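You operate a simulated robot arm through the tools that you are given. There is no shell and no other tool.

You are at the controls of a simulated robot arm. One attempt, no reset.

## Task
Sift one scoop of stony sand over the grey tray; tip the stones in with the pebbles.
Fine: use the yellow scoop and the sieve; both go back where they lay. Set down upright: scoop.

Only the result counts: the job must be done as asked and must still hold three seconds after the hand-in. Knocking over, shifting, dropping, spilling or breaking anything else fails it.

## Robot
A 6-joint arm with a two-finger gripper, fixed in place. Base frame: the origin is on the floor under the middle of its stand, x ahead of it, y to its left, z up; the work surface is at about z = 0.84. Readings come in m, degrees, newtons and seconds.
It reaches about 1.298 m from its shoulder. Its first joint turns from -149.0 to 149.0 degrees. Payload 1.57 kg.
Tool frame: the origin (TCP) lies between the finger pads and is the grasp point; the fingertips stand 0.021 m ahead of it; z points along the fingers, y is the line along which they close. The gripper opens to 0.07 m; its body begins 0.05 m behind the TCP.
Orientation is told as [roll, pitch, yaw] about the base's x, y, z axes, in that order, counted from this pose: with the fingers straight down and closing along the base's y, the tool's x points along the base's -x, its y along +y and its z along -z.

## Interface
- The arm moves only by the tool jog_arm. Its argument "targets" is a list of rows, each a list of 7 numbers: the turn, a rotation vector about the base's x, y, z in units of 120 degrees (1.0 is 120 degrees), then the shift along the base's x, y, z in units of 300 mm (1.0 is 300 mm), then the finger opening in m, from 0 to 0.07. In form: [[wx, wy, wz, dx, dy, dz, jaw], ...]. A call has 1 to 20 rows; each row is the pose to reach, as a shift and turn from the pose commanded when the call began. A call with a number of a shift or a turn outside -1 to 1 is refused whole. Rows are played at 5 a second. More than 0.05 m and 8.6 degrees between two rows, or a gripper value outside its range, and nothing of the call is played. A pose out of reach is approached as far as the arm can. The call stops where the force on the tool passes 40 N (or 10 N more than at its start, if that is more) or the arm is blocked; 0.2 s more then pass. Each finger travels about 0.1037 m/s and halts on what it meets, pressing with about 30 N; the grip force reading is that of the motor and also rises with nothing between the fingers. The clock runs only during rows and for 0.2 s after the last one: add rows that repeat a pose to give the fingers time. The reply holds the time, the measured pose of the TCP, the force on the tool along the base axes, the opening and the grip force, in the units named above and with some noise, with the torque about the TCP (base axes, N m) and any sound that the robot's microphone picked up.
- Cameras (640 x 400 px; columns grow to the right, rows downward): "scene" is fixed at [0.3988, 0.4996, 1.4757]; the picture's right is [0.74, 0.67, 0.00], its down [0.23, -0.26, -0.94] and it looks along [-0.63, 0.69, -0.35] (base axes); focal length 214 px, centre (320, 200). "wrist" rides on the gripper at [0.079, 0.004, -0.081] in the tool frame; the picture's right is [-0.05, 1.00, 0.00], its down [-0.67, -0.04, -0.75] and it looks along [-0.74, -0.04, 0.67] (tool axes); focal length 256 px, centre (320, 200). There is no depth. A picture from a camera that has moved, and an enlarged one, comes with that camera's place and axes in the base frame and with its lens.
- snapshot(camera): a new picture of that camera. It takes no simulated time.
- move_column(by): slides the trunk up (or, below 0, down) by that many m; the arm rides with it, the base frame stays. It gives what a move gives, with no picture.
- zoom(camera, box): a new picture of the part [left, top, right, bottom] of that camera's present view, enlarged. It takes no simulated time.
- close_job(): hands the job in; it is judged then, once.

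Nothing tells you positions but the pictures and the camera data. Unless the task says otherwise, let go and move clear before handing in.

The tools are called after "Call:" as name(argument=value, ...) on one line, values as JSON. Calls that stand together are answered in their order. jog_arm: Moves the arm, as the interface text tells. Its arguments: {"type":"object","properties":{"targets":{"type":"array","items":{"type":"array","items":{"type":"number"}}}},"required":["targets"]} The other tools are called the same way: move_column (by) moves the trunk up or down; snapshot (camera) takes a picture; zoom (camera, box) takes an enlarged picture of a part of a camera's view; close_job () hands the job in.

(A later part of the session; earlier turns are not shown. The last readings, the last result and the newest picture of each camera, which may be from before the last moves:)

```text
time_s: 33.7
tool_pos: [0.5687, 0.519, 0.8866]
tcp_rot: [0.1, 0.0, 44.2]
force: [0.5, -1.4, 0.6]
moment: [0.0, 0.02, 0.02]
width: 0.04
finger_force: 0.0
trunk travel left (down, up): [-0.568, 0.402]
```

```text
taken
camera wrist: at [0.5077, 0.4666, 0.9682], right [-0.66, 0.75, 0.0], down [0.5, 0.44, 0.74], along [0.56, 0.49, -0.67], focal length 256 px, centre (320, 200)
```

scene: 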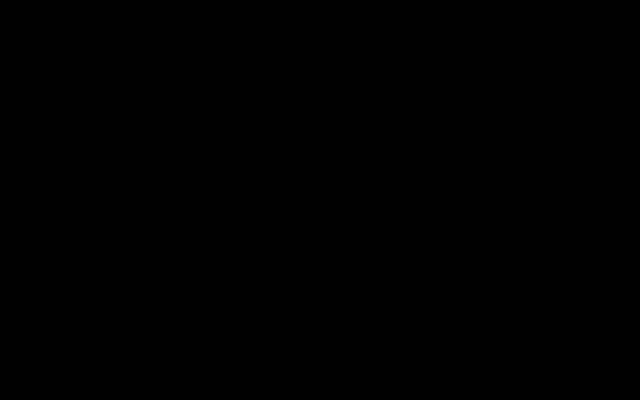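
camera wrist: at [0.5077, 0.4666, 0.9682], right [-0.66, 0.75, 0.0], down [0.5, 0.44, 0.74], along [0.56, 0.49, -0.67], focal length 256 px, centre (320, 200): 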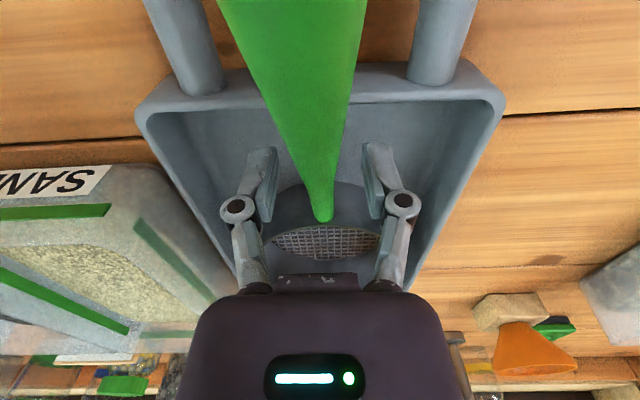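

The sieve sits in the tray. Raising clear and checking.

Call:
move_column(by=0.16)

Call:
snapshot(camera="wrist")

```text
time_s: 35.5
tool_pos: [0.5687, 0.519, 1.0467]
tcp_rot: [0.0, 0.0, 44.3]
force: [-0.7, 0.2, -1.1]
moment: [0.02, 0.0, -0.01]
width: 0.0401
finger_force: 0.0
trunk travel left (down, up): [-0.728, 0.242]
```

```text
taken
camera wrist: at [0.5077, 0.4666, 1.1282], right [-0.66, 0.75, 0.0], down [0.5, 0.44, 0.74], along [0.56, 0.49, -0.67], focal length 256 px, centre (320, 200)
```

wrist: 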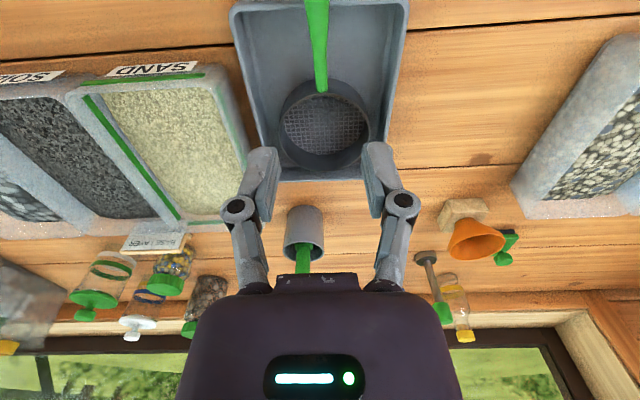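

The sieve is well centred in the tray (rim centre ≈ (0.628, 0.578)). Now I'll swing over to the scoop with yaw ≈ −51°.

Call:
jog_arm(targets=[[0, 0, -0.066, -0.08, 0.07, 0, 0.05], [0, 0, -0.132, -0.16, 0.14, 0, 0.05], [0, 0, -0.198, -0.24, 0.21, 0, 0.05], [0, 0, -0.264, -0.32, 0.28, 0, 0.05], [0, 0, -0.33, -0.4, 0.35, 0, 0.05], [0, 0, -0.396, -0.48, 0.42, 0, 0.05], [0, 0, -0.462, -0.56, 0.49, 0, 0.05], [0, 0, -0.528, -0.64, 0.56, 0, 0.05], [0, 0, -0.594, -0.72, 0.63, 0, 0.05], [0, 0, -0.66, -0.8, 0.7, 0, 0.05], [0, 0, -0.726, -0.9, 0.77, 0, 0.05], [0, 0, -0.792, -1.0, 0.85, 0, 0.05]])

Call:
snapshot(camera="wrist")

Call:
snapshot(camera="scene")

```text
time_s: 38.1
tool_pos: [0.2667, 0.7768, 1.0457]
tcp_rot: [0.0, -0.1, -50.8]
force: [0.1, 0.4, 0.5]
moment: [-0.01, -0.03, 0.01]
width: 0.0501
finger_force: 0.0
trunk travel left (down, up): [-0.728, 0.242]
```

```text
taken
camera wrist: at [0.2195, 0.8396, 1.1281], right [0.81, 0.59, 0.0], down [0.39, -0.54, 0.74], along [0.44, -0.6, -0.67], focal length 256 px, centre (320, 200)
```

wrist: 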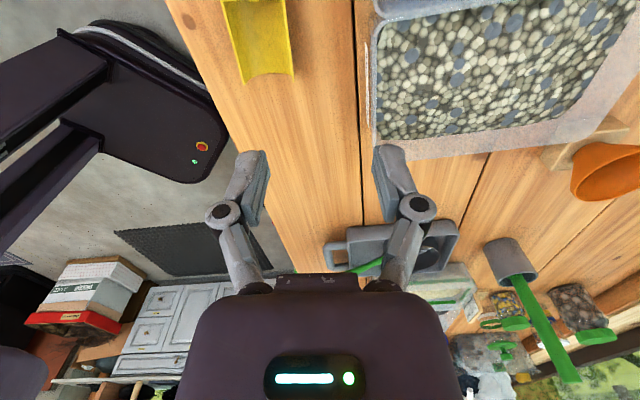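

```text
taken
```

scene: 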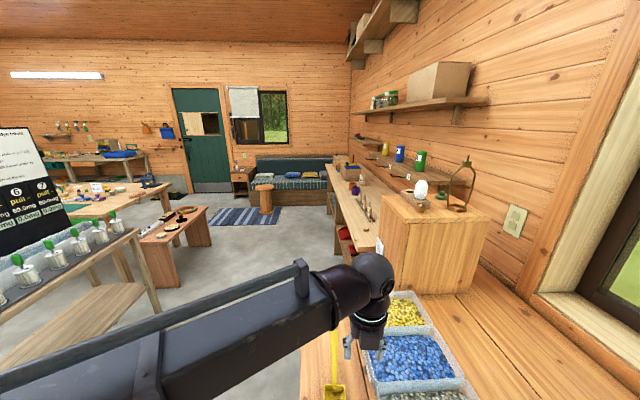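

Call:
jog_arm(targets=[[0, 0, 0, -0.12, 0.05, 0, 0.05], [0, 0, 0, -0.24, 0.1, 0, 0.05], [0, 0, 0, -0.356, 0.144, 0, 0.05], [0, 0, 0, -0.356, 0.144, 0, 0.05]])

Call:
snapshot(camera="wrist")

Call:
snapshot(camera="scene")

```text
time_s: 39.1
tool_pos: [0.1596, 0.8163, 1.0473]
tcp_rot: [0.0, 0.0, -50.9]
force: [0.7, 0.6, 0.8]
moment: [-0.01, 0.01, -0.01]
width: 0.0502
finger_force: 0.0
trunk travel left (down, up): [-0.728, 0.242]
```

```text
taken
camera wrist: at [0.1125, 0.8799, 1.1282], right [0.81, 0.59, 0.0], down [0.39, -0.54, 0.74], along [0.44, -0.6, -0.67], focal length 256 px, centre (320, 200)
```

wrist: 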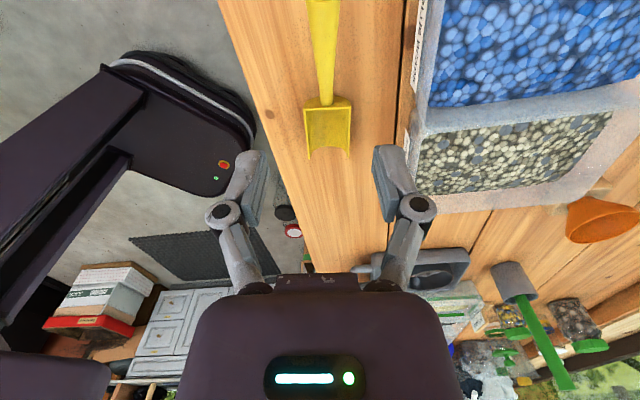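

```text
taken
```

scene: 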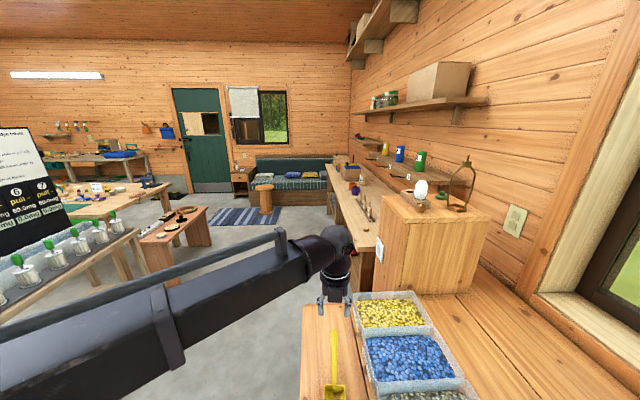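

Call:
zoom(camera="wrist", box=[256, 0, 384, 180])

Call:
zoom(camera="scene", box=[300, 320, 370, 400])

```text
2.22 times, centred on (320, 90) of wrist
camera zoom: at [0.1125, 0.8799, 1.1282], right [0.81, 0.59, 0.0], down [0.39, -0.54, 0.74], along [0.44, -0.6, -0.67], focal length 569 px, centre (320, 444)
```

zoom: 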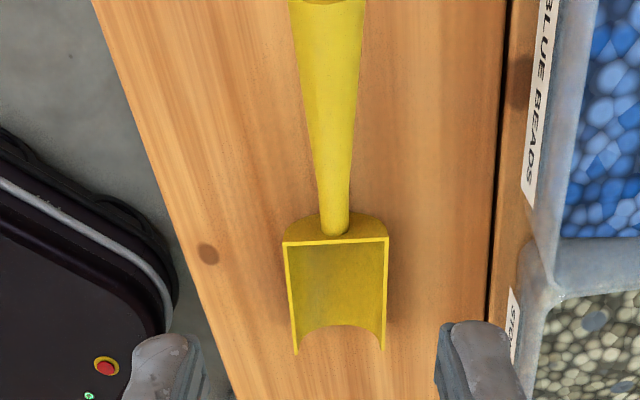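

```text
5.00 times, centred on (335, 360) of scene
camera zoom: at [0.3988, 0.4996, 1.4757], right [0.74, 0.67, 0.0], down [0.23, -0.26, -0.94], along [-0.63, 0.69, -0.35], focal length 1072 px, centre (245, -600)
```

zoom: 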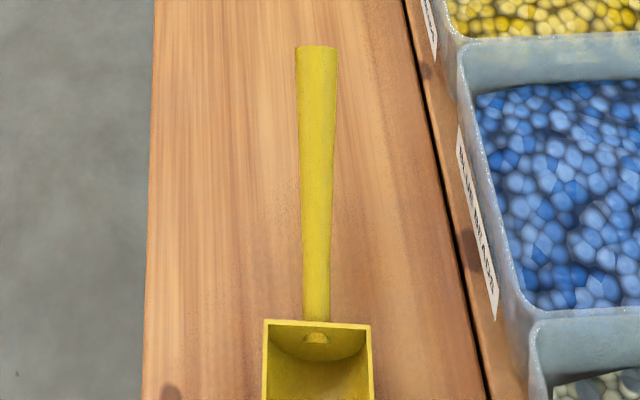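

The scoop is a half-round trough with a rising conical handle, aligned with my yaw; the handle is about 4.6 mm off to the right. I'll correct, lower partway and recheck.

Call:
jog_arm(targets=[[0, 0, 0, 0.012, 0.0097, 0, 0.05], [0, 0, 0, 0.012, 0.0097, 0, 0.045]])

Call:
move_column(by=-0.11)

Call:
snapshot(camera="wrist")

```text
time_s: 39.7
tool_pos: [0.165, 0.8186, 1.0467]
tcp_rot: [0.0, 0.0, -50.7]
force: [-0.9, -0.3, -0.4]
moment: [-0.02, 0.0, 0.0]
width: 0.0449
finger_force: 0.1
trunk travel left (down, up): [-0.728, 0.242]
```

```text
time_s: 41.1
tool_pos: [0.1646, 0.8189, 0.936]
tcp_rot: [0.0, 0.1, -50.7]
force: [-1.1, 0.3, 0.4]
moment: [-0.01, -0.01, -0.03]
width: 0.0451
finger_force: 0.0
trunk travel left (down, up): [-0.618, 0.352]
```

```text
taken
camera wrist: at [0.117, 0.8834, 1.0183], right [0.81, 0.59, 0.0], down [0.39, -0.54, 0.74], along [0.44, -0.6, -0.67], focal length 256 px, centre (320, 200)
```

wrist: 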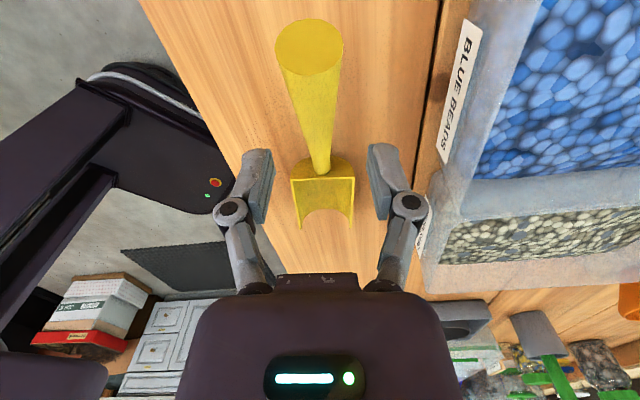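

Call:
move_column(by=-0.044)

Call:
snapshot(camera="wrist")

```text
time_s: 42.0
tool_pos: [0.1649, 0.8189, 0.8916]
tcp_rot: [-0.1, 0.0, -50.7]
force: [0.1, -0.1, 0.1]
moment: [0.02, 0.0, 0.01]
width: 0.045
finger_force: 0.1
trunk travel left (down, up): [-0.574, 0.396]
```

```text
taken
camera wrist: at [0.1169, 0.8833, 0.9743], right [0.81, 0.59, 0.0], down [0.39, -0.54, 0.74], along [0.44, -0.6, -0.67], focal length 256 px, centre (320, 200)
```

wrist: 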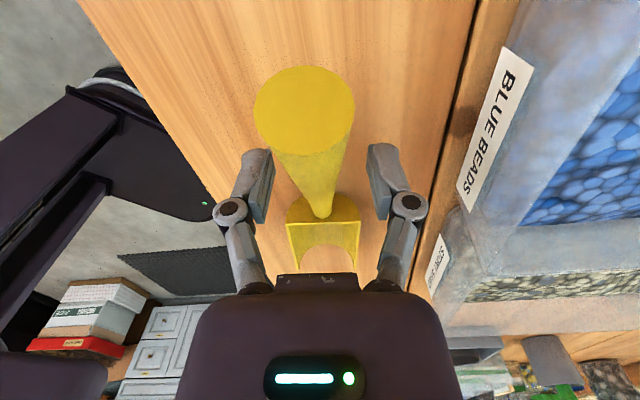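

Handle is centred between the pads; closing.

Call:
jog_arm(targets=[[0, 0, 0, 0, 0, 0, 0.025], [0, 0, 0, 0, 0, 0, 0.01], [0, 0, 0, 0, 0, 0, 0.0], [0, 0, 0, 0, 0, 0, 0.0]])

Call:
move_column(by=0.03)

Call:
snapshot(camera="wrist")

Call:
zoom(camera="scene", box=[300, 300, 440, 400])

```text
time_s: 43.0
tool_pos: [0.1647, 0.8194, 0.8921]
tcp_rot: [0.0, 0.0, -50.7]
force: [-0.4, -0.6, 2.2]
moment: [-0.1, 0.0, -0.05]
width: 0.0232
finger_force: 29.9
trunk travel left (down, up): [-0.574, 0.396]
```

```text
time_s: 43.8
tool_pos: [0.1636, 0.8206, 0.9225]
tcp_rot: [-0.1, 0.1, -50.7]
force: [0.0, 0.6, -1.4]
moment: [0.05, 0.0, 0.02]
width: 0.0232
finger_force: 30.1
trunk travel left (down, up): [-0.604, 0.366]
```

```text
taken
camera wrist: at [0.1169, 0.8836, 1.0041], right [0.81, 0.59, 0.0], down [0.39, -0.54, 0.74], along [0.44, -0.6, -0.67], focal length 256 px, centre (320, 200)
```

wrist: 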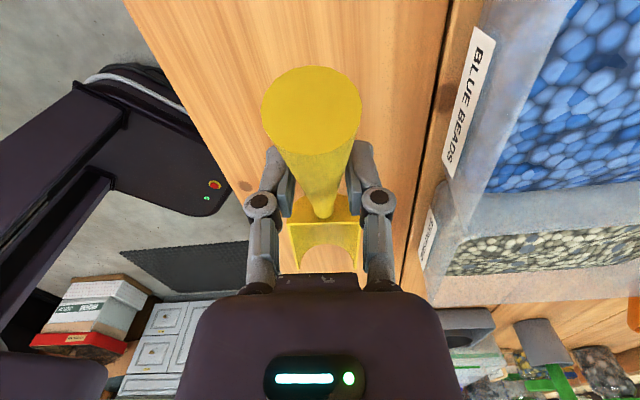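

```text
4.00 times, centred on (370, 350) of scene
camera zoom: at [0.3988, 0.4996, 1.4757], right [0.74, 0.67, 0.0], down [0.23, -0.26, -0.94], along [-0.63, 0.69, -0.35], focal length 858 px, centre (120, -400)
```

zoom: 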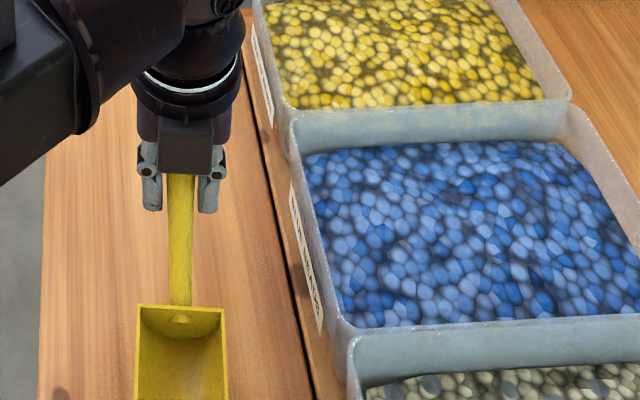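

Scoop is held (home grasp pose: TCP (0.1648, 0.8190, 0.892), yaw −50.7°). Now I'll raise it and get an accurate look at the stony-sand bin's rim and fill level.

Call:
move_column(by=0.12)

Call:
snapshot(camera="wrist")

Call:
zoom(camera="scene", box=[340, 280, 500, 400])

```text
time_s: 45.2
tool_pos: [0.1643, 0.8193, 1.0421]
tcp_rot: [-0.1, 0.0, -50.6]
force: [-0.6, 0.4, -0.3]
moment: [0.06, 0.02, -0.05]
width: 0.0234
finger_force: 30.2
trunk travel left (down, up): [-0.724, 0.246]
```

```text
taken
camera wrist: at [0.1169, 0.8836, 1.124], right [0.81, 0.59, 0.0], down [0.39, -0.54, 0.74], along [0.44, -0.6, -0.67], focal length 256 px, centre (320, 200)
```

wrist: 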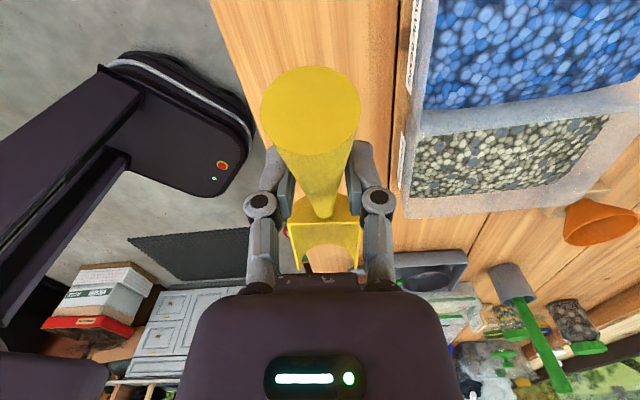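

```text
3.33 times, centred on (420, 340) of scene
camera zoom: at [0.3988, 0.4996, 1.4757], right [0.74, 0.67, 0.0], down [0.23, -0.26, -0.94], along [-0.63, 0.69, -0.35], focal length 715 px, centre (-13, -267)
```

zoom: 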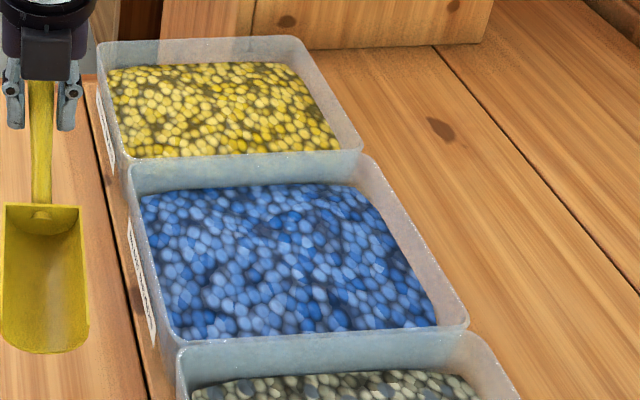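

Call:
zoom(camera="wrist", box=[384, 90, 640, 230])

Call:
move_column(by=0.15)

Call:
zoom(camera="wrist", box=[370, 0, 626, 140])

```text
2.50 times, centred on (512, 160) of wrist
camera zoom: at [0.1169, 0.8836, 1.124], right [0.81, 0.59, 0.0], down [0.39, -0.54, 0.74], along [0.44, -0.6, -0.67], focal length 640 px, centre (-160, 300)
```

zoom: 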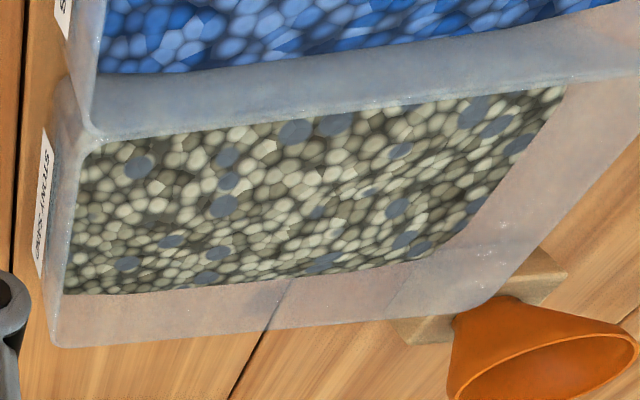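

```text
time_s: 47.0
tool_pos: [0.1651, 0.8192, 1.1927]
tcp_rot: [0.0, -0.1, -50.6]
force: [0.4, -0.4, 0.3]
moment: [0.04, 0.04, -0.04]
width: 0.023
finger_force: 30.2
trunk travel left (down, up): [-0.874, 0.096]
```

```text
2.50 times, centred on (498, 70) of wrist
camera zoom: at [0.1169, 0.8837, 1.274], right [0.81, 0.59, 0.0], down [0.39, -0.54, 0.74], along [0.44, -0.6, -0.67], focal length 640 px, centre (-125, 525)
```

zoom: 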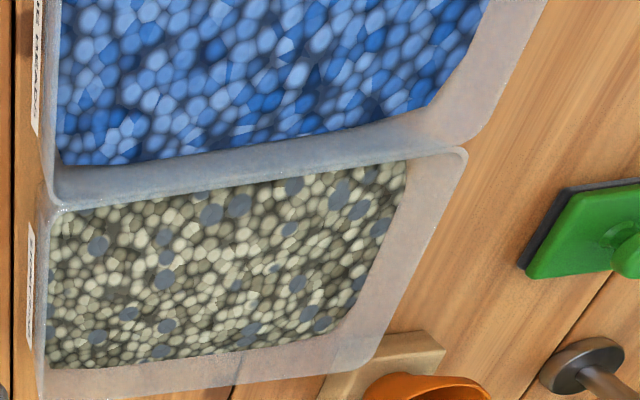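

Bin data: stony-sand rim z≈0.913, sand surface z≈0.881, spanning bench coords u∈[−0.375,−0.262], n∈[0.79,0.985]. Before filling the scoop, I'll rehearse the pour tilt over the sieve with the empty scoop.

Call:
jog_arm(targets=[[0, 0, -0.015, 0.125, -0.062, 0, 0.0], [0, 0, -0.03, 0.25, -0.125, 0, 0.0], [0, 0, -0.045, 0.375, -0.187, 0, 0.0], [0, 0, -0.06, 0.5, -0.25, 0, 0.0], [0, 0, -0.075, 0.625, -0.312, 0, 0.0], [0, 0, -0.09, 0.75, -0.375, 0, 0.0], [0, 0, -0.105, 0.875, -0.437, 0, 0.0], [0, 0, -0.12, 1.0, -0.5, 0, 0.0]])

Call:
jog_arm(targets=[[0, 0, 0, 0.13, -0.062, 0, 0.0], [0, 0, 0, 0.26, -0.125, 0, 0.0], [0, 0, 0, 0.39, -0.187, 0, 0.0], [0, 0, 0, 0.523, -0.25, 0, 0.0], [0, 0, 0, 0.523, -0.25, 0, 0.0]])

Call:
snapshot(camera="wrist")

```text
time_s: 48.8
tool_pos: [0.4624, 0.6708, 1.1919]
tcp_rot: [-0.1, 0.2, -65.1]
force: [-0.1, -0.2, -0.3]
moment: [0.08, 0.03, 0.01]
width: 0.0231
finger_force: 29.7
trunk travel left (down, up): [-0.874, 0.096]
```

```text
time_s: 50.0
tool_pos: [0.6165, 0.5952, 1.1925]
tcp_rot: [0.0, 0.1, -65.1]
force: [-0.3, 0.2, -0.6]
moment: [0.04, 0.0, -0.03]
width: 0.0232
finger_force: 30.3
trunk travel left (down, up): [-0.874, 0.096]
```

```text
taken
camera wrist: at [0.5871, 0.6693, 1.2743], right [0.93, 0.37, 0.0], down [0.25, -0.62, 0.74], along [0.28, -0.69, -0.67], focal length 256 px, centre (320, 200)
```

wrist: 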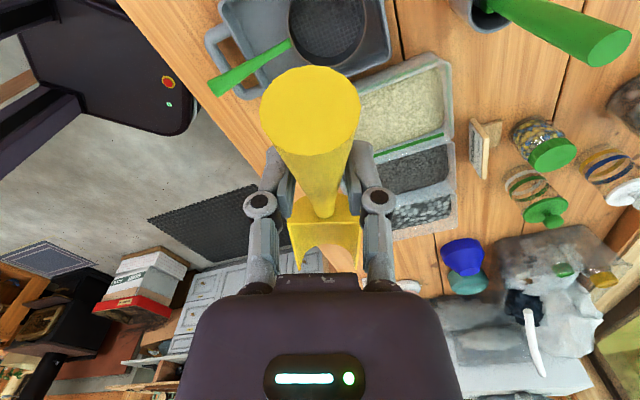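

Call:
jog_arm(targets=[[0.0604, 0.0282, 0, 0, 0, 0.006, 0.0], [0.1208, 0.0563, 0, 0, 0, 0.024, 0.0], [0.1813, 0.0845, 0, 0, 0, 0.054, 0.0], [0.2417, 0.1127, 0, 0, 0, 0.095, 0.0], [0.3021, 0.1409, 0, 0, 0, 0.146, 0.0], [0.3625, 0.169, 0, 0, 0, 0.206, 0.0], [0.423, 0.1972, 0, 0, 0, 0.275, 0.0], [0.4834, 0.2254, 0, 0, 0, 0.35, 0.0]])

Call:
snapshot(camera="wrist")

```text
time_s: 51.8
tool_pos: [0.6224, 0.5939, 1.2983]
tcp_rot: [-0.3, 64.1, -65.3]
force: [0.2, -0.2, -0.4]
moment: [0.01, -0.02, -0.01]
width: 0.023
finger_force: 29.4
trunk travel left (down, up): [-0.874, 0.096]
```

```text
taken
camera wrist: at [0.6425, 0.5615, 1.4047], right [0.92, 0.4, -0.05], down [0.37, -0.89, -0.27], along [-0.15, 0.23, -0.96], focal length 256 px, centre (320, 200)
```

wrist: 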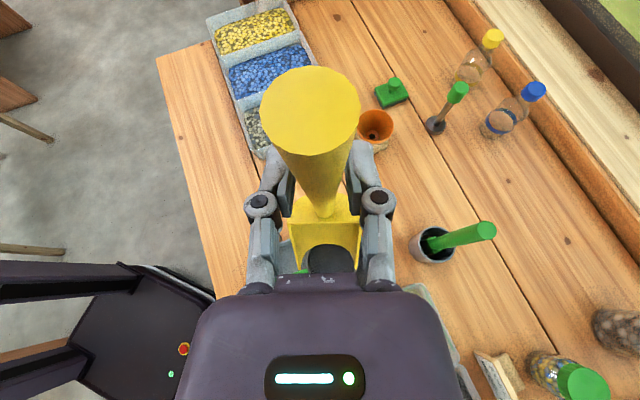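

Call:
jog_arm(targets=[[0.0604, 0.0282, 0, 0, 0, 0.081, 0.0], [0.1208, 0.0563, 0, 0, 0, 0.165, 0.0], [0.1813, 0.0845, 0, 0, 0, 0.252, 0.0]])

```text
time_s: 52.6
tool_pos: [0.6231, 0.5937, 1.3731]
tcp_rot: [-4.5, 88.2, -69.5]
force: [-0.7, 0.2, -0.5]
moment: [-0.01, -0.02, 0.01]
width: 0.0228
finger_force: 29.4
trunk travel left (down, up): [-0.874, 0.096]
```

The pour tilt works up to ~88° with the grip stable. Returning to level, then I'll swing to the stony-sand bin with yaw 45°.

Call:
jog_arm(targets=[[-0.0604, -0.0282, 0, 0, 0, -0.087, 0.0], [-0.1208, -0.0563, 0, 0, 0, -0.171, 0.0], [-0.1813, -0.0845, 0, 0, 0, -0.252, 0.0], [-0.2417, -0.1127, 0, 0, 0, -0.327, 0.0], [-0.3021, -0.1409, 0, 0, 0, -0.395, 0.0], [-0.3625, -0.169, 0, 0, 0, -0.456, 0.0], [-0.423, -0.1972, 0, 0, 0, -0.507, 0.0], [-0.4834, -0.2254, 0, 0, 0, -0.548, 0.0], [-0.5438, -0.2536, 0, 0, 0, -0.578, 0.0], [-0.6042, -0.2817, 0, 0, 0, -0.596, 0.0], [-0.6646, -0.3099, 0, 0, 0, -0.602, 0.0]])

```text
time_s: 55.0
tool_pos: [0.6224, 0.594, 1.1925]
tcp_rot: [-0.1, -0.1, -65.2]
force: [0.2, -0.4, -0.9]
moment: [0.05, 0.01, 0.01]
width: 0.0232
finger_force: 30.4
trunk travel left (down, up): [-0.874, 0.096]
```

Call:
jog_arm(targets=[[0, 0, 0.0656, -0.07, 0.044, 0, 0.0], [0, 0, 0.1311, -0.139, 0.089, 0, 0.0], [0, 0, 0.1967, -0.209, 0.133, 0, 0.0], [0, 0, 0.2623, -0.278, 0.177, 0, 0.0], [0, 0, 0.3279, -0.348, 0.221, 0, 0.0], [0, 0, 0.3934, -0.417, 0.266, 0, 0.0], [0, 0, 0.459, -0.487, 0.31, 0, 0.0], [0, 0, 0.5246, -0.557, 0.354, 0, 0.0], [0, 0, 0.5901, -0.626, 0.399, 0, 0.0], [0, 0, 0.6557, -0.696, 0.443, 0, 0.0], [0, 0, 0.7213, -0.765, 0.487, 0, 0.0], [0, 0, 0.7869, -0.835, 0.531, 0, 0.0], [0, 0, 0.8524, -0.904, 0.576, 0, 0.0], [0, 0, 0.918, -0.974, 0.62, 0, 0.0], [0, 0, 0.918, -0.974, 0.62, 0, 0.0]])

Call:
snapshot(camera="wrist")

Call:
snapshot(camera="scene")

```text
time_s: 58.2
tool_pos: [0.33, 0.7805, 1.1934]
tcp_rot: [0.0, 0.2, 45.1]
force: [0.4, 0.0, 0.6]
moment: [-0.02, 0.02, -0.01]
width: 0.0229
finger_force: 30.0
trunk travel left (down, up): [-0.874, 0.096]
```

```text
taken
camera wrist: at [0.2709, 0.7277, 1.2742], right [-0.67, 0.74, 0.0], down [0.5, 0.45, 0.74], along [0.55, 0.5, -0.67], focal length 256 px, centre (320, 200)
```

wrist: 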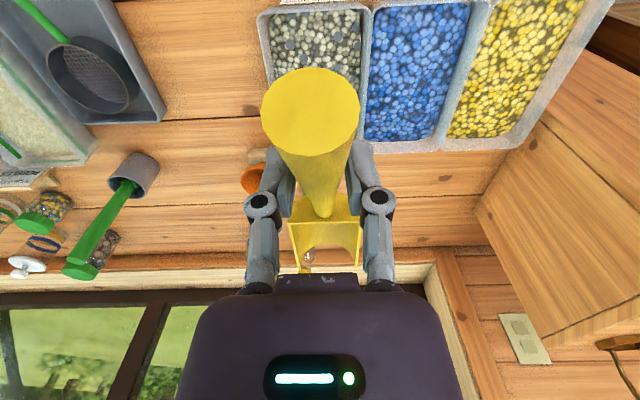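

```text
taken
```

scene: 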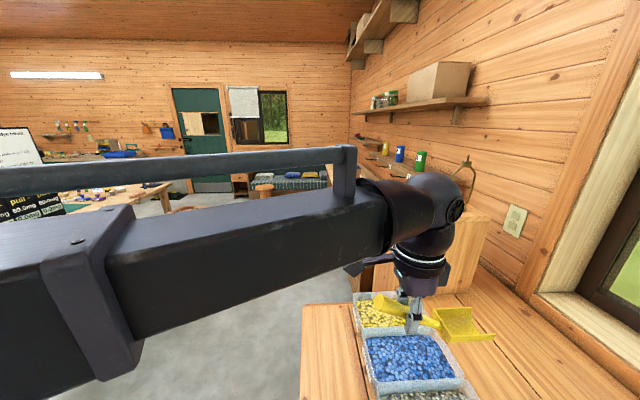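

Lined up over the stony-sand bin. I'll nose the scoop down 20° and lower toward the sand, checking before contact.

Call:
jog_arm(targets=[[-0.0393, 0.0392, 0, 0.003, -0.003, 0.004, 0.0], [-0.0787, 0.0785, 0, 0.006, -0.006, 0.017, 0.0], [-0.118, 0.1177, 0, 0.0094, -0.0094, 0.0376, 0.0]])

Call:
move_column(by=-0.21)

Call:
snapshot(camera="wrist")

Call:
snapshot(camera="scene")

```text
time_s: 59.0
tool_pos: [0.333, 0.7802, 1.2032]
tcp_rot: [0.1, 20.2, 45.0]
force: [0.2, 0.4, -1.1]
moment: [-0.04, 0.05, -0.03]
width: 0.0229
finger_force: 30.1
trunk travel left (down, up): [-0.874, 0.096]
```

```text
time_s: 61.2
tool_pos: [0.3332, 0.7779, 0.9939]
tcp_rot: [0.0, 20.0, 45.0]
force: [-0.5, 0.0, -0.6]
moment: [-0.05, 0.04, 0.02]
width: 0.023
finger_force: 29.7
trunk travel left (down, up): [-0.664, 0.306]
```

```text
taken
camera wrist: at [0.2963, 0.7482, 1.0978], right [-0.67, 0.74, -0.02], down [0.65, 0.6, 0.47], along [0.36, 0.3, -0.88], focal length 256 px, centre (320, 200)
```

wrist: 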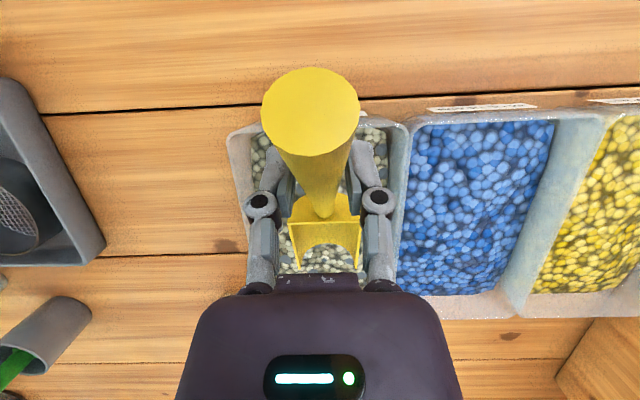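

```text
taken
```

scene: 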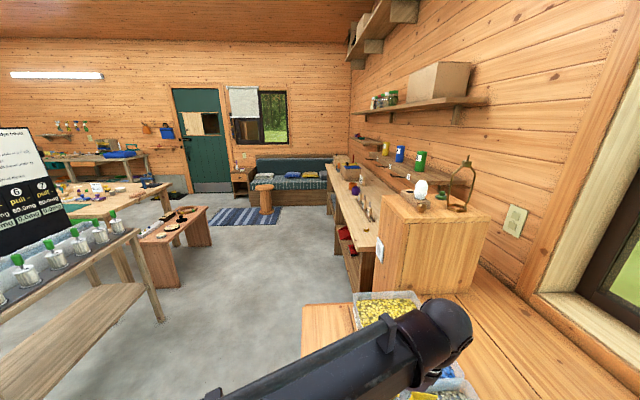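

Call:
move_column(by=-0.02)

Call:
move_column(by=-0.014)

Call:
snapshot(camera="wrist")

```text
time_s: 61.9
tool_pos: [0.3338, 0.778, 0.9734]
tcp_rot: [-0.1, 20.1, 45.1]
force: [-0.1, 0.1, -0.3]
moment: [0.0, 0.03, 0.01]
width: 0.0234
finger_force: 29.7
trunk travel left (down, up): [-0.644, 0.326]
```

```text
time_s: 62.5
tool_pos: [0.3329, 0.7783, 0.9589]
tcp_rot: [0.0, 20.0, 44.9]
force: [0.4, -0.1, -1.5]
moment: [-0.04, 0.04, 0.01]
width: 0.0231
finger_force: 29.6
trunk travel left (down, up): [-0.63, 0.34]
```

```text
taken
camera wrist: at [0.2963, 0.7481, 1.0638], right [-0.67, 0.74, -0.02], down [0.65, 0.6, 0.47], along [0.36, 0.3, -0.88], focal length 256 px, centre (320, 200)
```

wrist: 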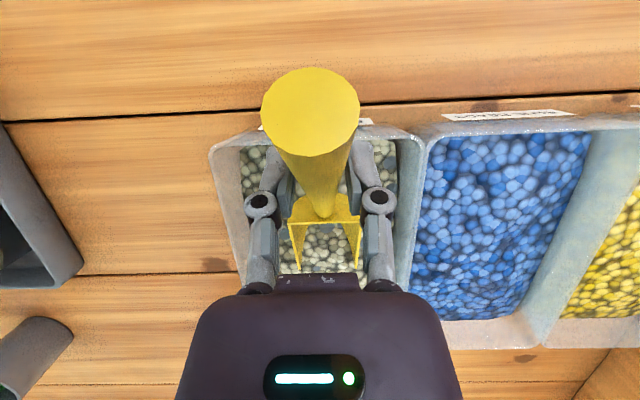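

Call:
move_column(by=-0.01)

Call:
jog_arm(targets=[[0, 0, 0, 0.02, 0.02, 0, 0.0], [0, 0, 0, 0.04, 0.04, 0, 0.0], [0, 0, 0, 0.06, 0.06, 0, 0.0], [0, 0, 0, 0.08, 0.08, 0, 0.0]])

Call:
snapshot(camera="wrist")

```text
time_s: 63.1
tool_pos: [0.333, 0.7781, 0.9497]
tcp_rot: [0.0, 20.1, 44.9]
force: [1.1, 0.1, -0.5]
moment: [0.0, 0.0, -0.02]
width: 0.0232
finger_force: 29.7
trunk travel left (down, up): [-0.62, 0.35]
```

```text
time_s: 64.1
tool_pos: [0.3569, 0.8024, 0.9483]
tcp_rot: [0.0, 20.1, 44.9]
force: [-0.8, -0.4, -0.4]
moment: [-0.03, 0.03, 0.0]
width: 0.0229
finger_force: 30.0
trunk travel left (down, up): [-0.62, 0.35]
```

```text
taken
camera wrist: at [0.3202, 0.772, 1.0536], right [-0.67, 0.74, -0.02], down [0.65, 0.6, 0.47], along [0.36, 0.3, -0.88], focal length 256 px, centre (320, 200)
```

wrist: 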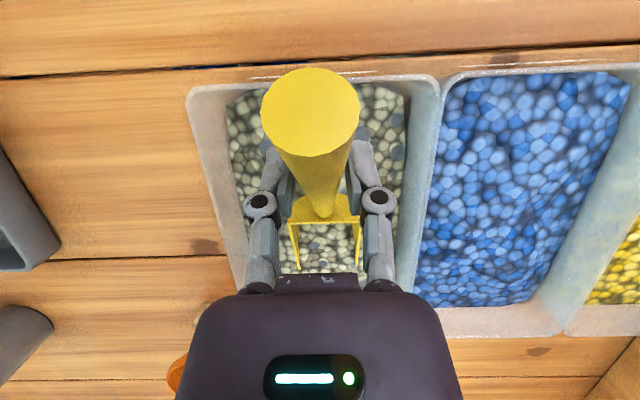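

No resistance from the sand, as expected. I'll level the scoop gradually while lowering and pushing forward so it fills.

Call:
jog_arm(targets=[[0.0294, -0.0295, 0, 0.012, 0.012, -0.015, 0.0], [0.0588, -0.059, 0, 0.024, 0.024, -0.028, 0.0]])

Call:
move_column(by=-0.01)

Call:
jog_arm(targets=[[0.0294, -0.0295, 0, 0.012, 0.012, -0.006, 0.0], [0.0588, -0.059, 0, 0.024, 0.024, -0.0095, 0.0]])

Call:
move_column(by=-0.015)

Call:
snapshot(camera="wrist")

```text
time_s: 64.7
tool_pos: [0.3644, 0.8096, 0.9405]
tcp_rot: [0.0, 10.0, 45.1]
force: [-0.2, -0.1, -0.1]
moment: [-0.06, 0.04, -0.02]
width: 0.0231
finger_force: 30.3
trunk travel left (down, up): [-0.62, 0.35]
```

```text
time_s: 65.3
tool_pos: [0.3632, 0.8091, 0.9314]
tcp_rot: [0.0, 9.9, 45.0]
force: [0.6, -0.5, -0.3]
moment: [-0.03, 0.03, -0.03]
width: 0.023
finger_force: 29.9
trunk travel left (down, up): [-0.61, 0.36]
```

```text
time_s: 65.9
tool_pos: [0.3714, 0.8142, 0.9284]
tcp_rot: [-0.1, 0.1, 45.0]
force: [-0.4, 0.0, -0.3]
moment: [-0.04, 0.04, -0.02]
width: 0.0235
finger_force: 29.8
trunk travel left (down, up): [-0.61, 0.36]
```

```text
time_s: 66.5
tool_pos: [0.3708, 0.8163, 0.9132]
tcp_rot: [0.0, 0.0, 45.0]
force: [0.1, 0.0, -1.1]
moment: [-0.01, 0.02, 0.01]
width: 0.0231
finger_force: 30.3
trunk travel left (down, up): [-0.595, 0.375]
```

```text
taken
camera wrist: at [0.3108, 0.7626, 0.9953], right [-0.67, 0.74, 0.0], down [0.5, 0.45, 0.74], along [0.55, 0.5, -0.67], focal length 256 px, centre (320, 200)
```

wrist: 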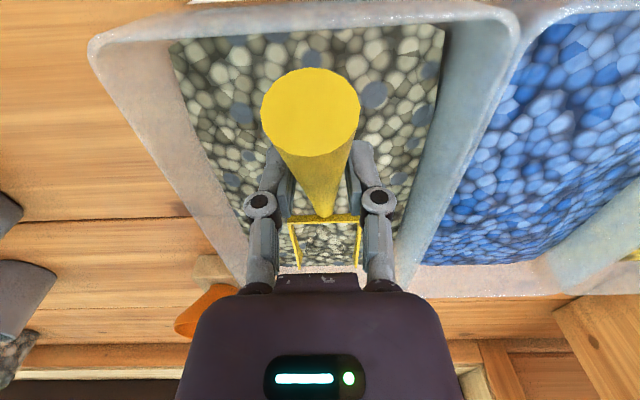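

Call:
move_column(by=-0.005)

Call:
jog_arm(targets=[[0, 0, 0, 0.009, 0.009, 0, 0.0], [0, 0, 0, 0.018, 0.018, 0, 0.0], [0.0471, -0.0471, 0, 0.018, 0.018, 0.006, 0.0], [0.0825, -0.0825, 0, 0.014, 0.014, 0.0185, 0.0]])

Call:
snapshot(camera="wrist")

```text
time_s: 67.1
tool_pos: [0.3705, 0.8152, 0.9077]
tcp_rot: [0.0, 0.0, 44.9]
force: [1.1, -0.8, 0.6]
moment: [-0.02, 0.07, -0.01]
width: 0.0231
finger_force: 30.1
trunk travel left (down, up): [-0.59, 0.38]
```

```text
time_s: 68.1
tool_pos: [0.3751, 0.8201, 0.9141]
tcp_rot: [0.1, -14.0, 45.0]
force: [0.3, -1.1, -0.5]
moment: [-0.06, 0.04, 0.0]
width: 0.0231
finger_force: 29.9
trunk travel left (down, up): [-0.59, 0.38]
```

```text
taken
camera wrist: at [0.3028, 0.7539, 0.9742], right [-0.67, 0.74, 0.01], down [0.35, 0.3, 0.88], along [0.65, 0.6, -0.47], focal length 256 px, centre (320, 200)
```

wrist: 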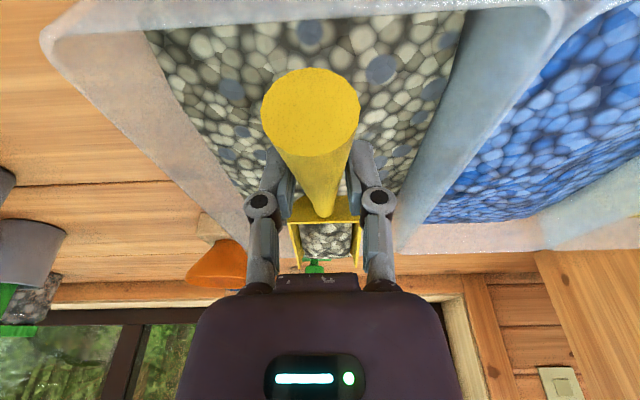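

The bowl now shows a load of stony sand. Lifting gently out of the bin.

Call:
move_column(by=0.06)

Call:
zoom(camera="wrist", box=[250, 180, 400, 290])

Call:
snapshot(camera="wrist")

```text
time_s: 69.1
tool_pos: [0.3746, 0.8204, 0.9748]
tcp_rot: [0.0, -13.8, 44.9]
force: [1.0, -0.5, -1.5]
moment: [-0.06, 0.03, 0.0]
width: 0.0231
finger_force: 29.5
trunk travel left (down, up): [-0.65, 0.32]
```

```text
3.64 times, centred on (325, 235) of wrist
camera zoom: at [0.3028, 0.7543, 1.034], right [-0.67, 0.74, 0.01], down [0.36, 0.31, 0.88], along [0.65, 0.6, -0.47], focal length 931 px, centre (302, 73)
```

zoom: 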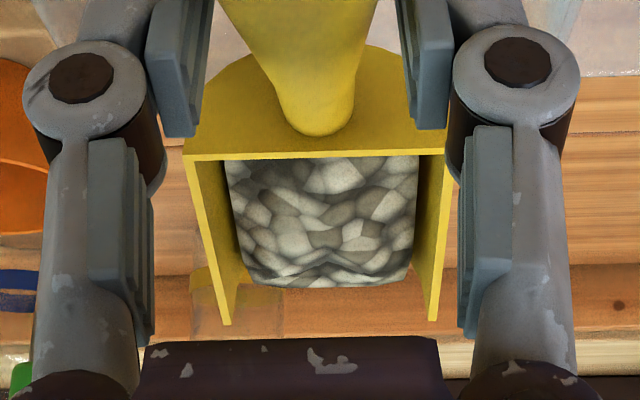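

```text
taken
camera wrist: at [0.3028, 0.7543, 1.034], right [-0.67, 0.74, 0.01], down [0.36, 0.31, 0.88], along [0.65, 0.6, -0.47], focal length 256 px, centre (320, 200)
```

wrist: 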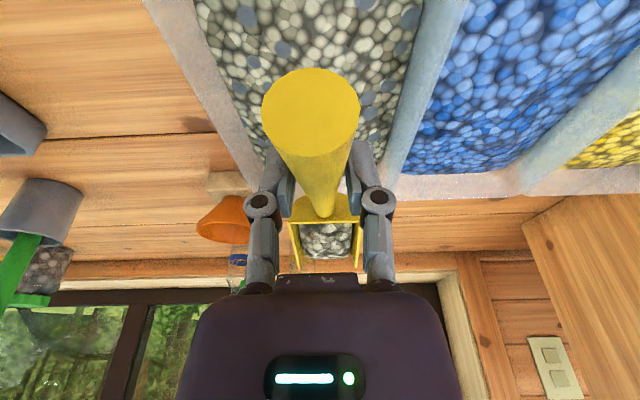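

The scoop carries a visible load of stony sand. I'll raise it, ease toward level, and swing slowly to the sieve side for pouring.

Call:
move_column(by=0.13)

Call:
jog_arm(targets=[[-0.0196, 0.0196, 0, 0, 0, -0.007, 0.0], [-0.0393, 0.0393, 0, 0, 0, -0.013, 0.0], [-0.0589, 0.0589, 0, 0, 0, -0.017, 0.0]])

Call:
jog_arm(targets=[[0, 0, -0.0458, 0.0326, -0.0198, 0, 0.0], [0, 0, -0.0917, 0.0652, -0.0397, 0, 0.0], [0, 0, -0.1375, 0.0978, -0.0596, 0, 0.0], [0, 0, -0.1833, 0.1304, -0.0794, 0, 0.0], [0, 0, -0.2292, 0.163, -0.0993, 0, 0.0], [0, 0, -0.275, 0.1956, -0.1191, 0, 0.0], [0, 0, -0.3208, 0.2282, -0.139, 0, 0.0], [0, 0, -0.3667, 0.2608, -0.1588, 0, 0.0], [0, 0, -0.4125, 0.2934, -0.1787, 0, 0.0], [0, 0, -0.4583, 0.326, -0.1985, 0, 0.0], [0, 0, -0.5042, 0.3586, -0.2184, 0, 0.0], [0, 0, -0.55, 0.3912, -0.2382, 0, 0.0], [0, 0, -0.5958, 0.4238, -0.2581, 0, 0.0], [0, 0, -0.6417, 0.4564, -0.2779, 0, 0.0], [0, 0, -0.6875, 0.489, -0.2978, 0, 0.0], [0, 0, -0.7333, 0.5216, -0.3176, 0, 0.0], [0, 0, -0.7792, 0.5542, -0.3375, 0, 0.0], [0, 0, -0.825, 0.5868, -0.3573, 0, 0.0], [0, 0, -0.8708, 0.6194, -0.3772, 0, 0.0], [0, 0, -0.9167, 0.652, -0.397, 0, 0.0]])

Call:
snapshot(camera="wrist")

```text
time_s: 70.7
tool_pos: [0.3744, 0.8192, 1.103]
tcp_rot: [-0.1, -13.9, 45.0]
force: [0.7, 0.4, 0.0]
moment: [-0.03, 0.04, 0.01]
width: 0.0229
finger_force: 30.1
trunk travel left (down, up): [-0.78, 0.19]
```

```text
time_s: 71.5
tool_pos: [0.3749, 0.8187, 1.0985]
tcp_rot: [0.0, -4.0, 45.0]
force: [0.1, -0.9, 0.1]
moment: [-0.07, 0.02, 0.0]
width: 0.0231
finger_force: 29.6
trunk travel left (down, up): [-0.78, 0.19]
```

```text
time_s: 75.7
tool_pos: [0.5705, 0.7004, 1.0991]
tcp_rot: [-0.1, -3.9, -65.1]
force: [0.0, 0.3, -0.3]
moment: [0.06, 0.02, 0.04]
width: 0.0231
finger_force: 30.2
trunk travel left (down, up): [-0.78, 0.19]
```

```text
taken
camera wrist: at [0.5386, 0.7784, 1.1749], right [0.93, 0.37, 0.0], down [0.23, -0.57, 0.79], along [0.29, -0.73, -0.61], focal length 256 px, centre (320, 200)
```

wrist: 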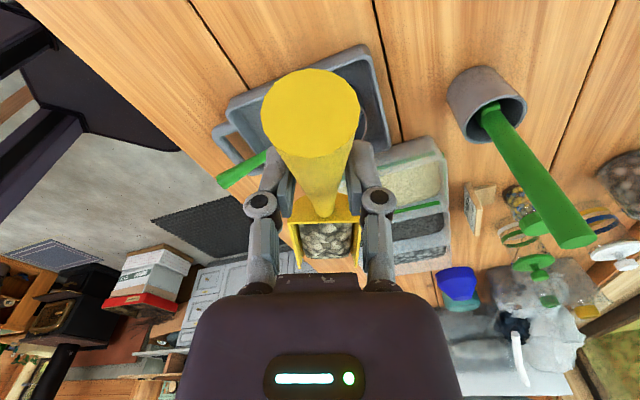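

The load is still in place. Lowering toward pour height over the sieve.

Call:
move_column(by=-0.1)

Call:
snapshot(camera="wrist")

```text
time_s: 77.0
tool_pos: [0.5701, 0.7003, 0.999]
tcp_rot: [-0.1, -4.0, -65.1]
force: [-0.1, -0.7, -0.7]
moment: [0.06, 0.02, 0.01]
width: 0.0232
finger_force: 30.2
trunk travel left (down, up): [-0.68, 0.29]
```

```text
taken
camera wrist: at [0.5379, 0.7785, 1.0751], right [0.93, 0.37, 0.0], down [0.23, -0.57, 0.79], along [0.3, -0.73, -0.61], focal length 256 px, centre (320, 200)
```

wrist: 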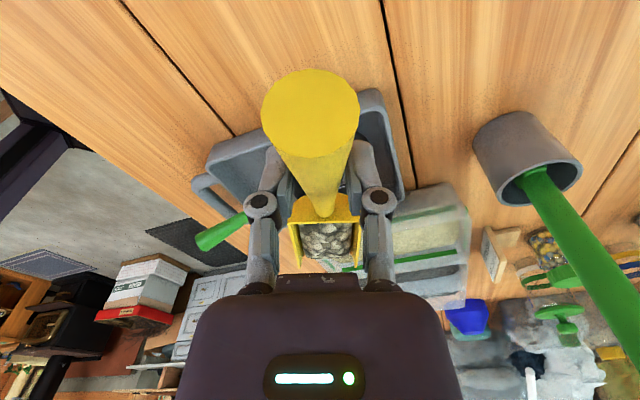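

Call:
move_column(by=-0.02)

Call:
jog_arm(targets=[[0.0302, 0.014, 0, 0.003, -0.005, 0, 0.0], [0.0605, 0.0281, 0, 0.006, -0.009, 0, 0.0], [0.0907, 0.0421, 0, 0.013, -0.024, 0.006, 0.0], [0.121, 0.0562, 0, 0.02, -0.038, 0.012, 0.0], [0.1512, 0.0702, 0, 0.028, -0.056, 0.024, 0.0], [0.1815, 0.0843, 0, 0.036, -0.073, 0.036, 0.0]])

Call:
snapshot(camera="wrist")

```text
time_s: 77.7
tool_pos: [0.5712, 0.7007, 0.9789]
tcp_rot: [0.0, -3.8, -65.1]
force: [-0.9, 0.1, -0.8]
moment: [0.07, 0.03, 0.03]
width: 0.0228
finger_force: 29.8
trunk travel left (down, up): [-0.66, 0.31]
```

```text
time_s: 79.0
tool_pos: [0.5809, 0.6771, 0.9889]
tcp_rot: [0.0, 20.1, -65.0]
force: [-0.3, -1.3, -0.1]
moment: [0.05, 0.07, 0.0]
width: 0.0232
finger_force: 30.0
trunk travel left (down, up): [-0.66, 0.31]
```

```text
taken
camera wrist: at [0.5642, 0.7219, 1.0939], right [0.93, 0.38, -0.02], down [0.34, -0.81, 0.47], along [0.16, -0.44, -0.88], focal length 256 px, centre (320, 200)
```

wrist: 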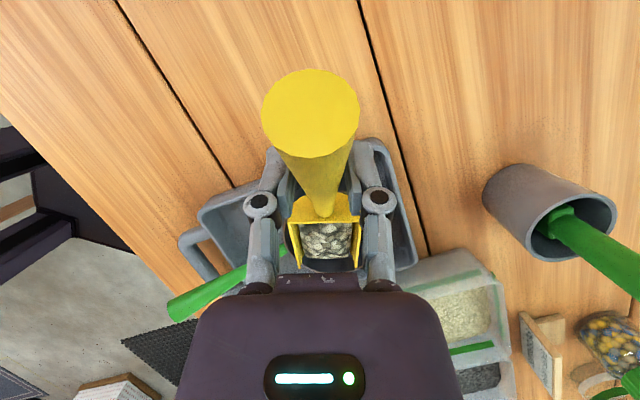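

Call:
zoom(camera="wrist", box=[240, 130, 420, 290])

```text
2.50 times, centred on (330, 210) of wrist
camera zoom: at [0.5642, 0.7219, 1.0939], right [0.93, 0.38, -0.02], down [0.34, -0.81, 0.47], along [0.16, -0.44, -0.88], focal length 640 px, centre (295, 175)
```

zoom: 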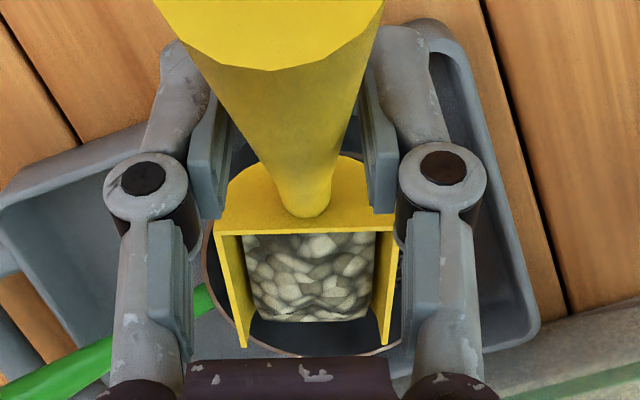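

The bowl lip is inside the sieve ring. Continuing the tilt slowly to ~44°.

Call:
jog_arm(targets=[[0.0302, 0.014, 0, 0.01, -0.021, 0.017, 0.0], [0.0605, 0.0281, 0, 0.019, -0.042, 0.0355, 0.0], [0.0907, 0.0421, 0, 0.03, -0.065, 0.058, 0.0], [0.121, 0.0562, 0, 0.041, -0.089, 0.082, 0.0], [0.1512, 0.0702, 0, 0.053, -0.114, 0.109, 0.0], [0.1815, 0.0843, 0, 0.065, -0.139, 0.1375, 0.0], [0.1815, 0.0843, 0, 0.065, -0.139, 0.1375, 0.0]])

Call:
zoom(camera="wrist", box=[240, 130, 420, 290])

```text
time_s: 80.7
tool_pos: [0.6021, 0.6366, 1.0306]
tcp_rot: [0.1, 44.2, -65.0]
force: [-0.1, 0.0, -0.4]
moment: [0.04, -0.01, 0.01]
width: 0.0227
finger_force: 30.1
trunk travel left (down, up): [-0.66, 0.31]
```

```text
2.50 times, centred on (330, 210) of wrist
camera zoom: at [0.6049, 0.6386, 1.1451], right [0.92, 0.39, -0.04], down [0.39, -0.92, 0.07], along [-0.01, -0.08, -1.0], focal length 640 px, centre (295, 175)
```

zoom: 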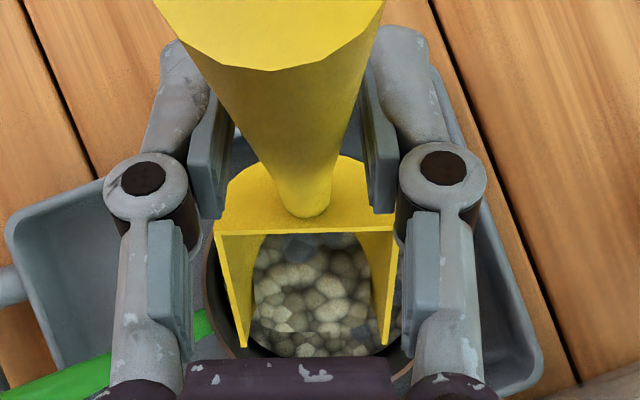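

Material is flowing into the sieve. Tilting on to ~68° to empty the scoop.

Call:
jog_arm(targets=[[0.0302, 0.014, 0, 0.012, -0.027, 0.032, 0.0], [0.0605, 0.0281, 0, 0.025, -0.054, 0.0645, 0.0], [0.0907, 0.0421, 0, 0.038, -0.082, 0.1, 0.0], [0.121, 0.0562, 0, 0.051, -0.11, 0.137, 0.0], [0.1512, 0.0702, 0, 0.064, -0.138, 0.176, 0.0], [0.1815, 0.0843, 0, 0.077, -0.167, 0.215, 0.0], [0.1815, 0.0843, 0, 0.077, -0.167, 0.215, 0.0], [0.1815, 0.0843, 0, 0.077, -0.167, 0.215, 0.0]])

Call:
snapshot(camera="wrist")

Call:
zoom(camera="wrist", box=[240, 130, 420, 290])

```text
time_s: 82.5
tool_pos: [0.6226, 0.586, 1.0964]
tcp_rot: [0.2, 68.2, -64.8]
force: [0.2, 0.0, -0.5]
moment: [0.0, -0.02, -0.02]
width: 0.0233
finger_force: 30.3
trunk travel left (down, up): [-0.66, 0.31]
```

```text
taken
camera wrist: at [0.6456, 0.5472, 1.1998], right [0.91, 0.4, -0.05], down [0.36, -0.87, -0.34], along [-0.18, 0.3, -0.94], focal length 256 px, centre (320, 200)
```

wrist: 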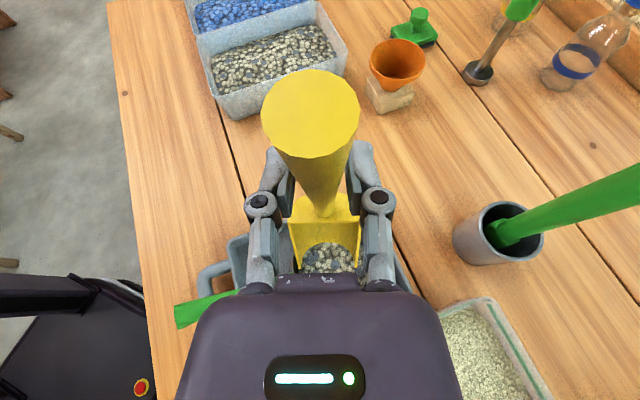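

```text
2.50 times, centred on (330, 210) of wrist
camera zoom: at [0.6456, 0.5472, 1.1998], right [0.91, 0.4, -0.05], down [0.36, -0.87, -0.34], along [-0.18, 0.3, -0.94], focal length 640 px, centre (295, 175)
```

zoom: 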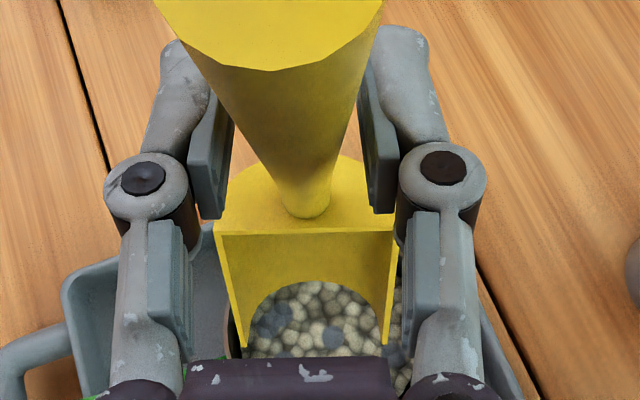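

The scoop has emptied into the sieve. Raising clear, then levelling it.

Call:
move_column(by=0.1)

Call:
jog_arm(targets=[[-0.0571, -0.0265, 0, 0, 0, -0.074, 0.0], [-0.1142, -0.053, 0, 0, 0, -0.142, 0.0], [-0.1713, -0.0795, 0, 0, 0, -0.205, 0.0], [-0.2284, -0.106, 0, 0, 0, -0.259, 0.0], [-0.2856, -0.1326, 0, 0, 0, -0.305, 0.0], [-0.3427, -0.1591, 0, 0, 0, -0.342, 0.0], [-0.3998, -0.1856, 0, 0, 0, -0.368, 0.0], [-0.4569, -0.2121, 0, 0, 0, -0.384, 0.0], [-0.514, -0.2386, 0, 0, 0, -0.39, 0.0]])

Call:
snapshot(camera="wrist")

```text
time_s: 83.8
tool_pos: [0.6239, 0.5876, 1.1949]
tcp_rot: [0.2, 68.2, -64.9]
force: [-0.1, 0.0, -0.8]
moment: [0.0, -0.01, 0.0]
width: 0.0227
finger_force: 30.2
trunk travel left (down, up): [-0.76, 0.21]
```

```text
time_s: 85.8
tool_pos: [0.6237, 0.5885, 1.0791]
tcp_rot: [0.1, 0.0, -65.1]
force: [-0.6, -0.3, -0.1]
moment: [0.05, -0.01, -0.04]
width: 0.0231
finger_force: 29.5
trunk travel left (down, up): [-0.76, 0.21]
```

```text
taken
camera wrist: at [0.5937, 0.6618, 1.1601], right [0.93, 0.37, 0.0], down [0.25, -0.62, 0.74], along [0.28, -0.69, -0.67], focal length 256 px, centre (320, 200)
```

wrist: 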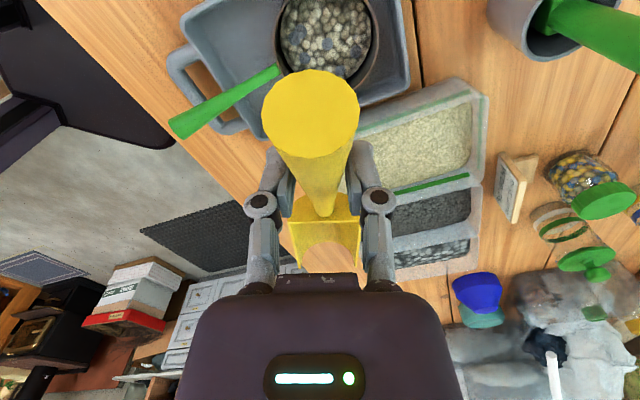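

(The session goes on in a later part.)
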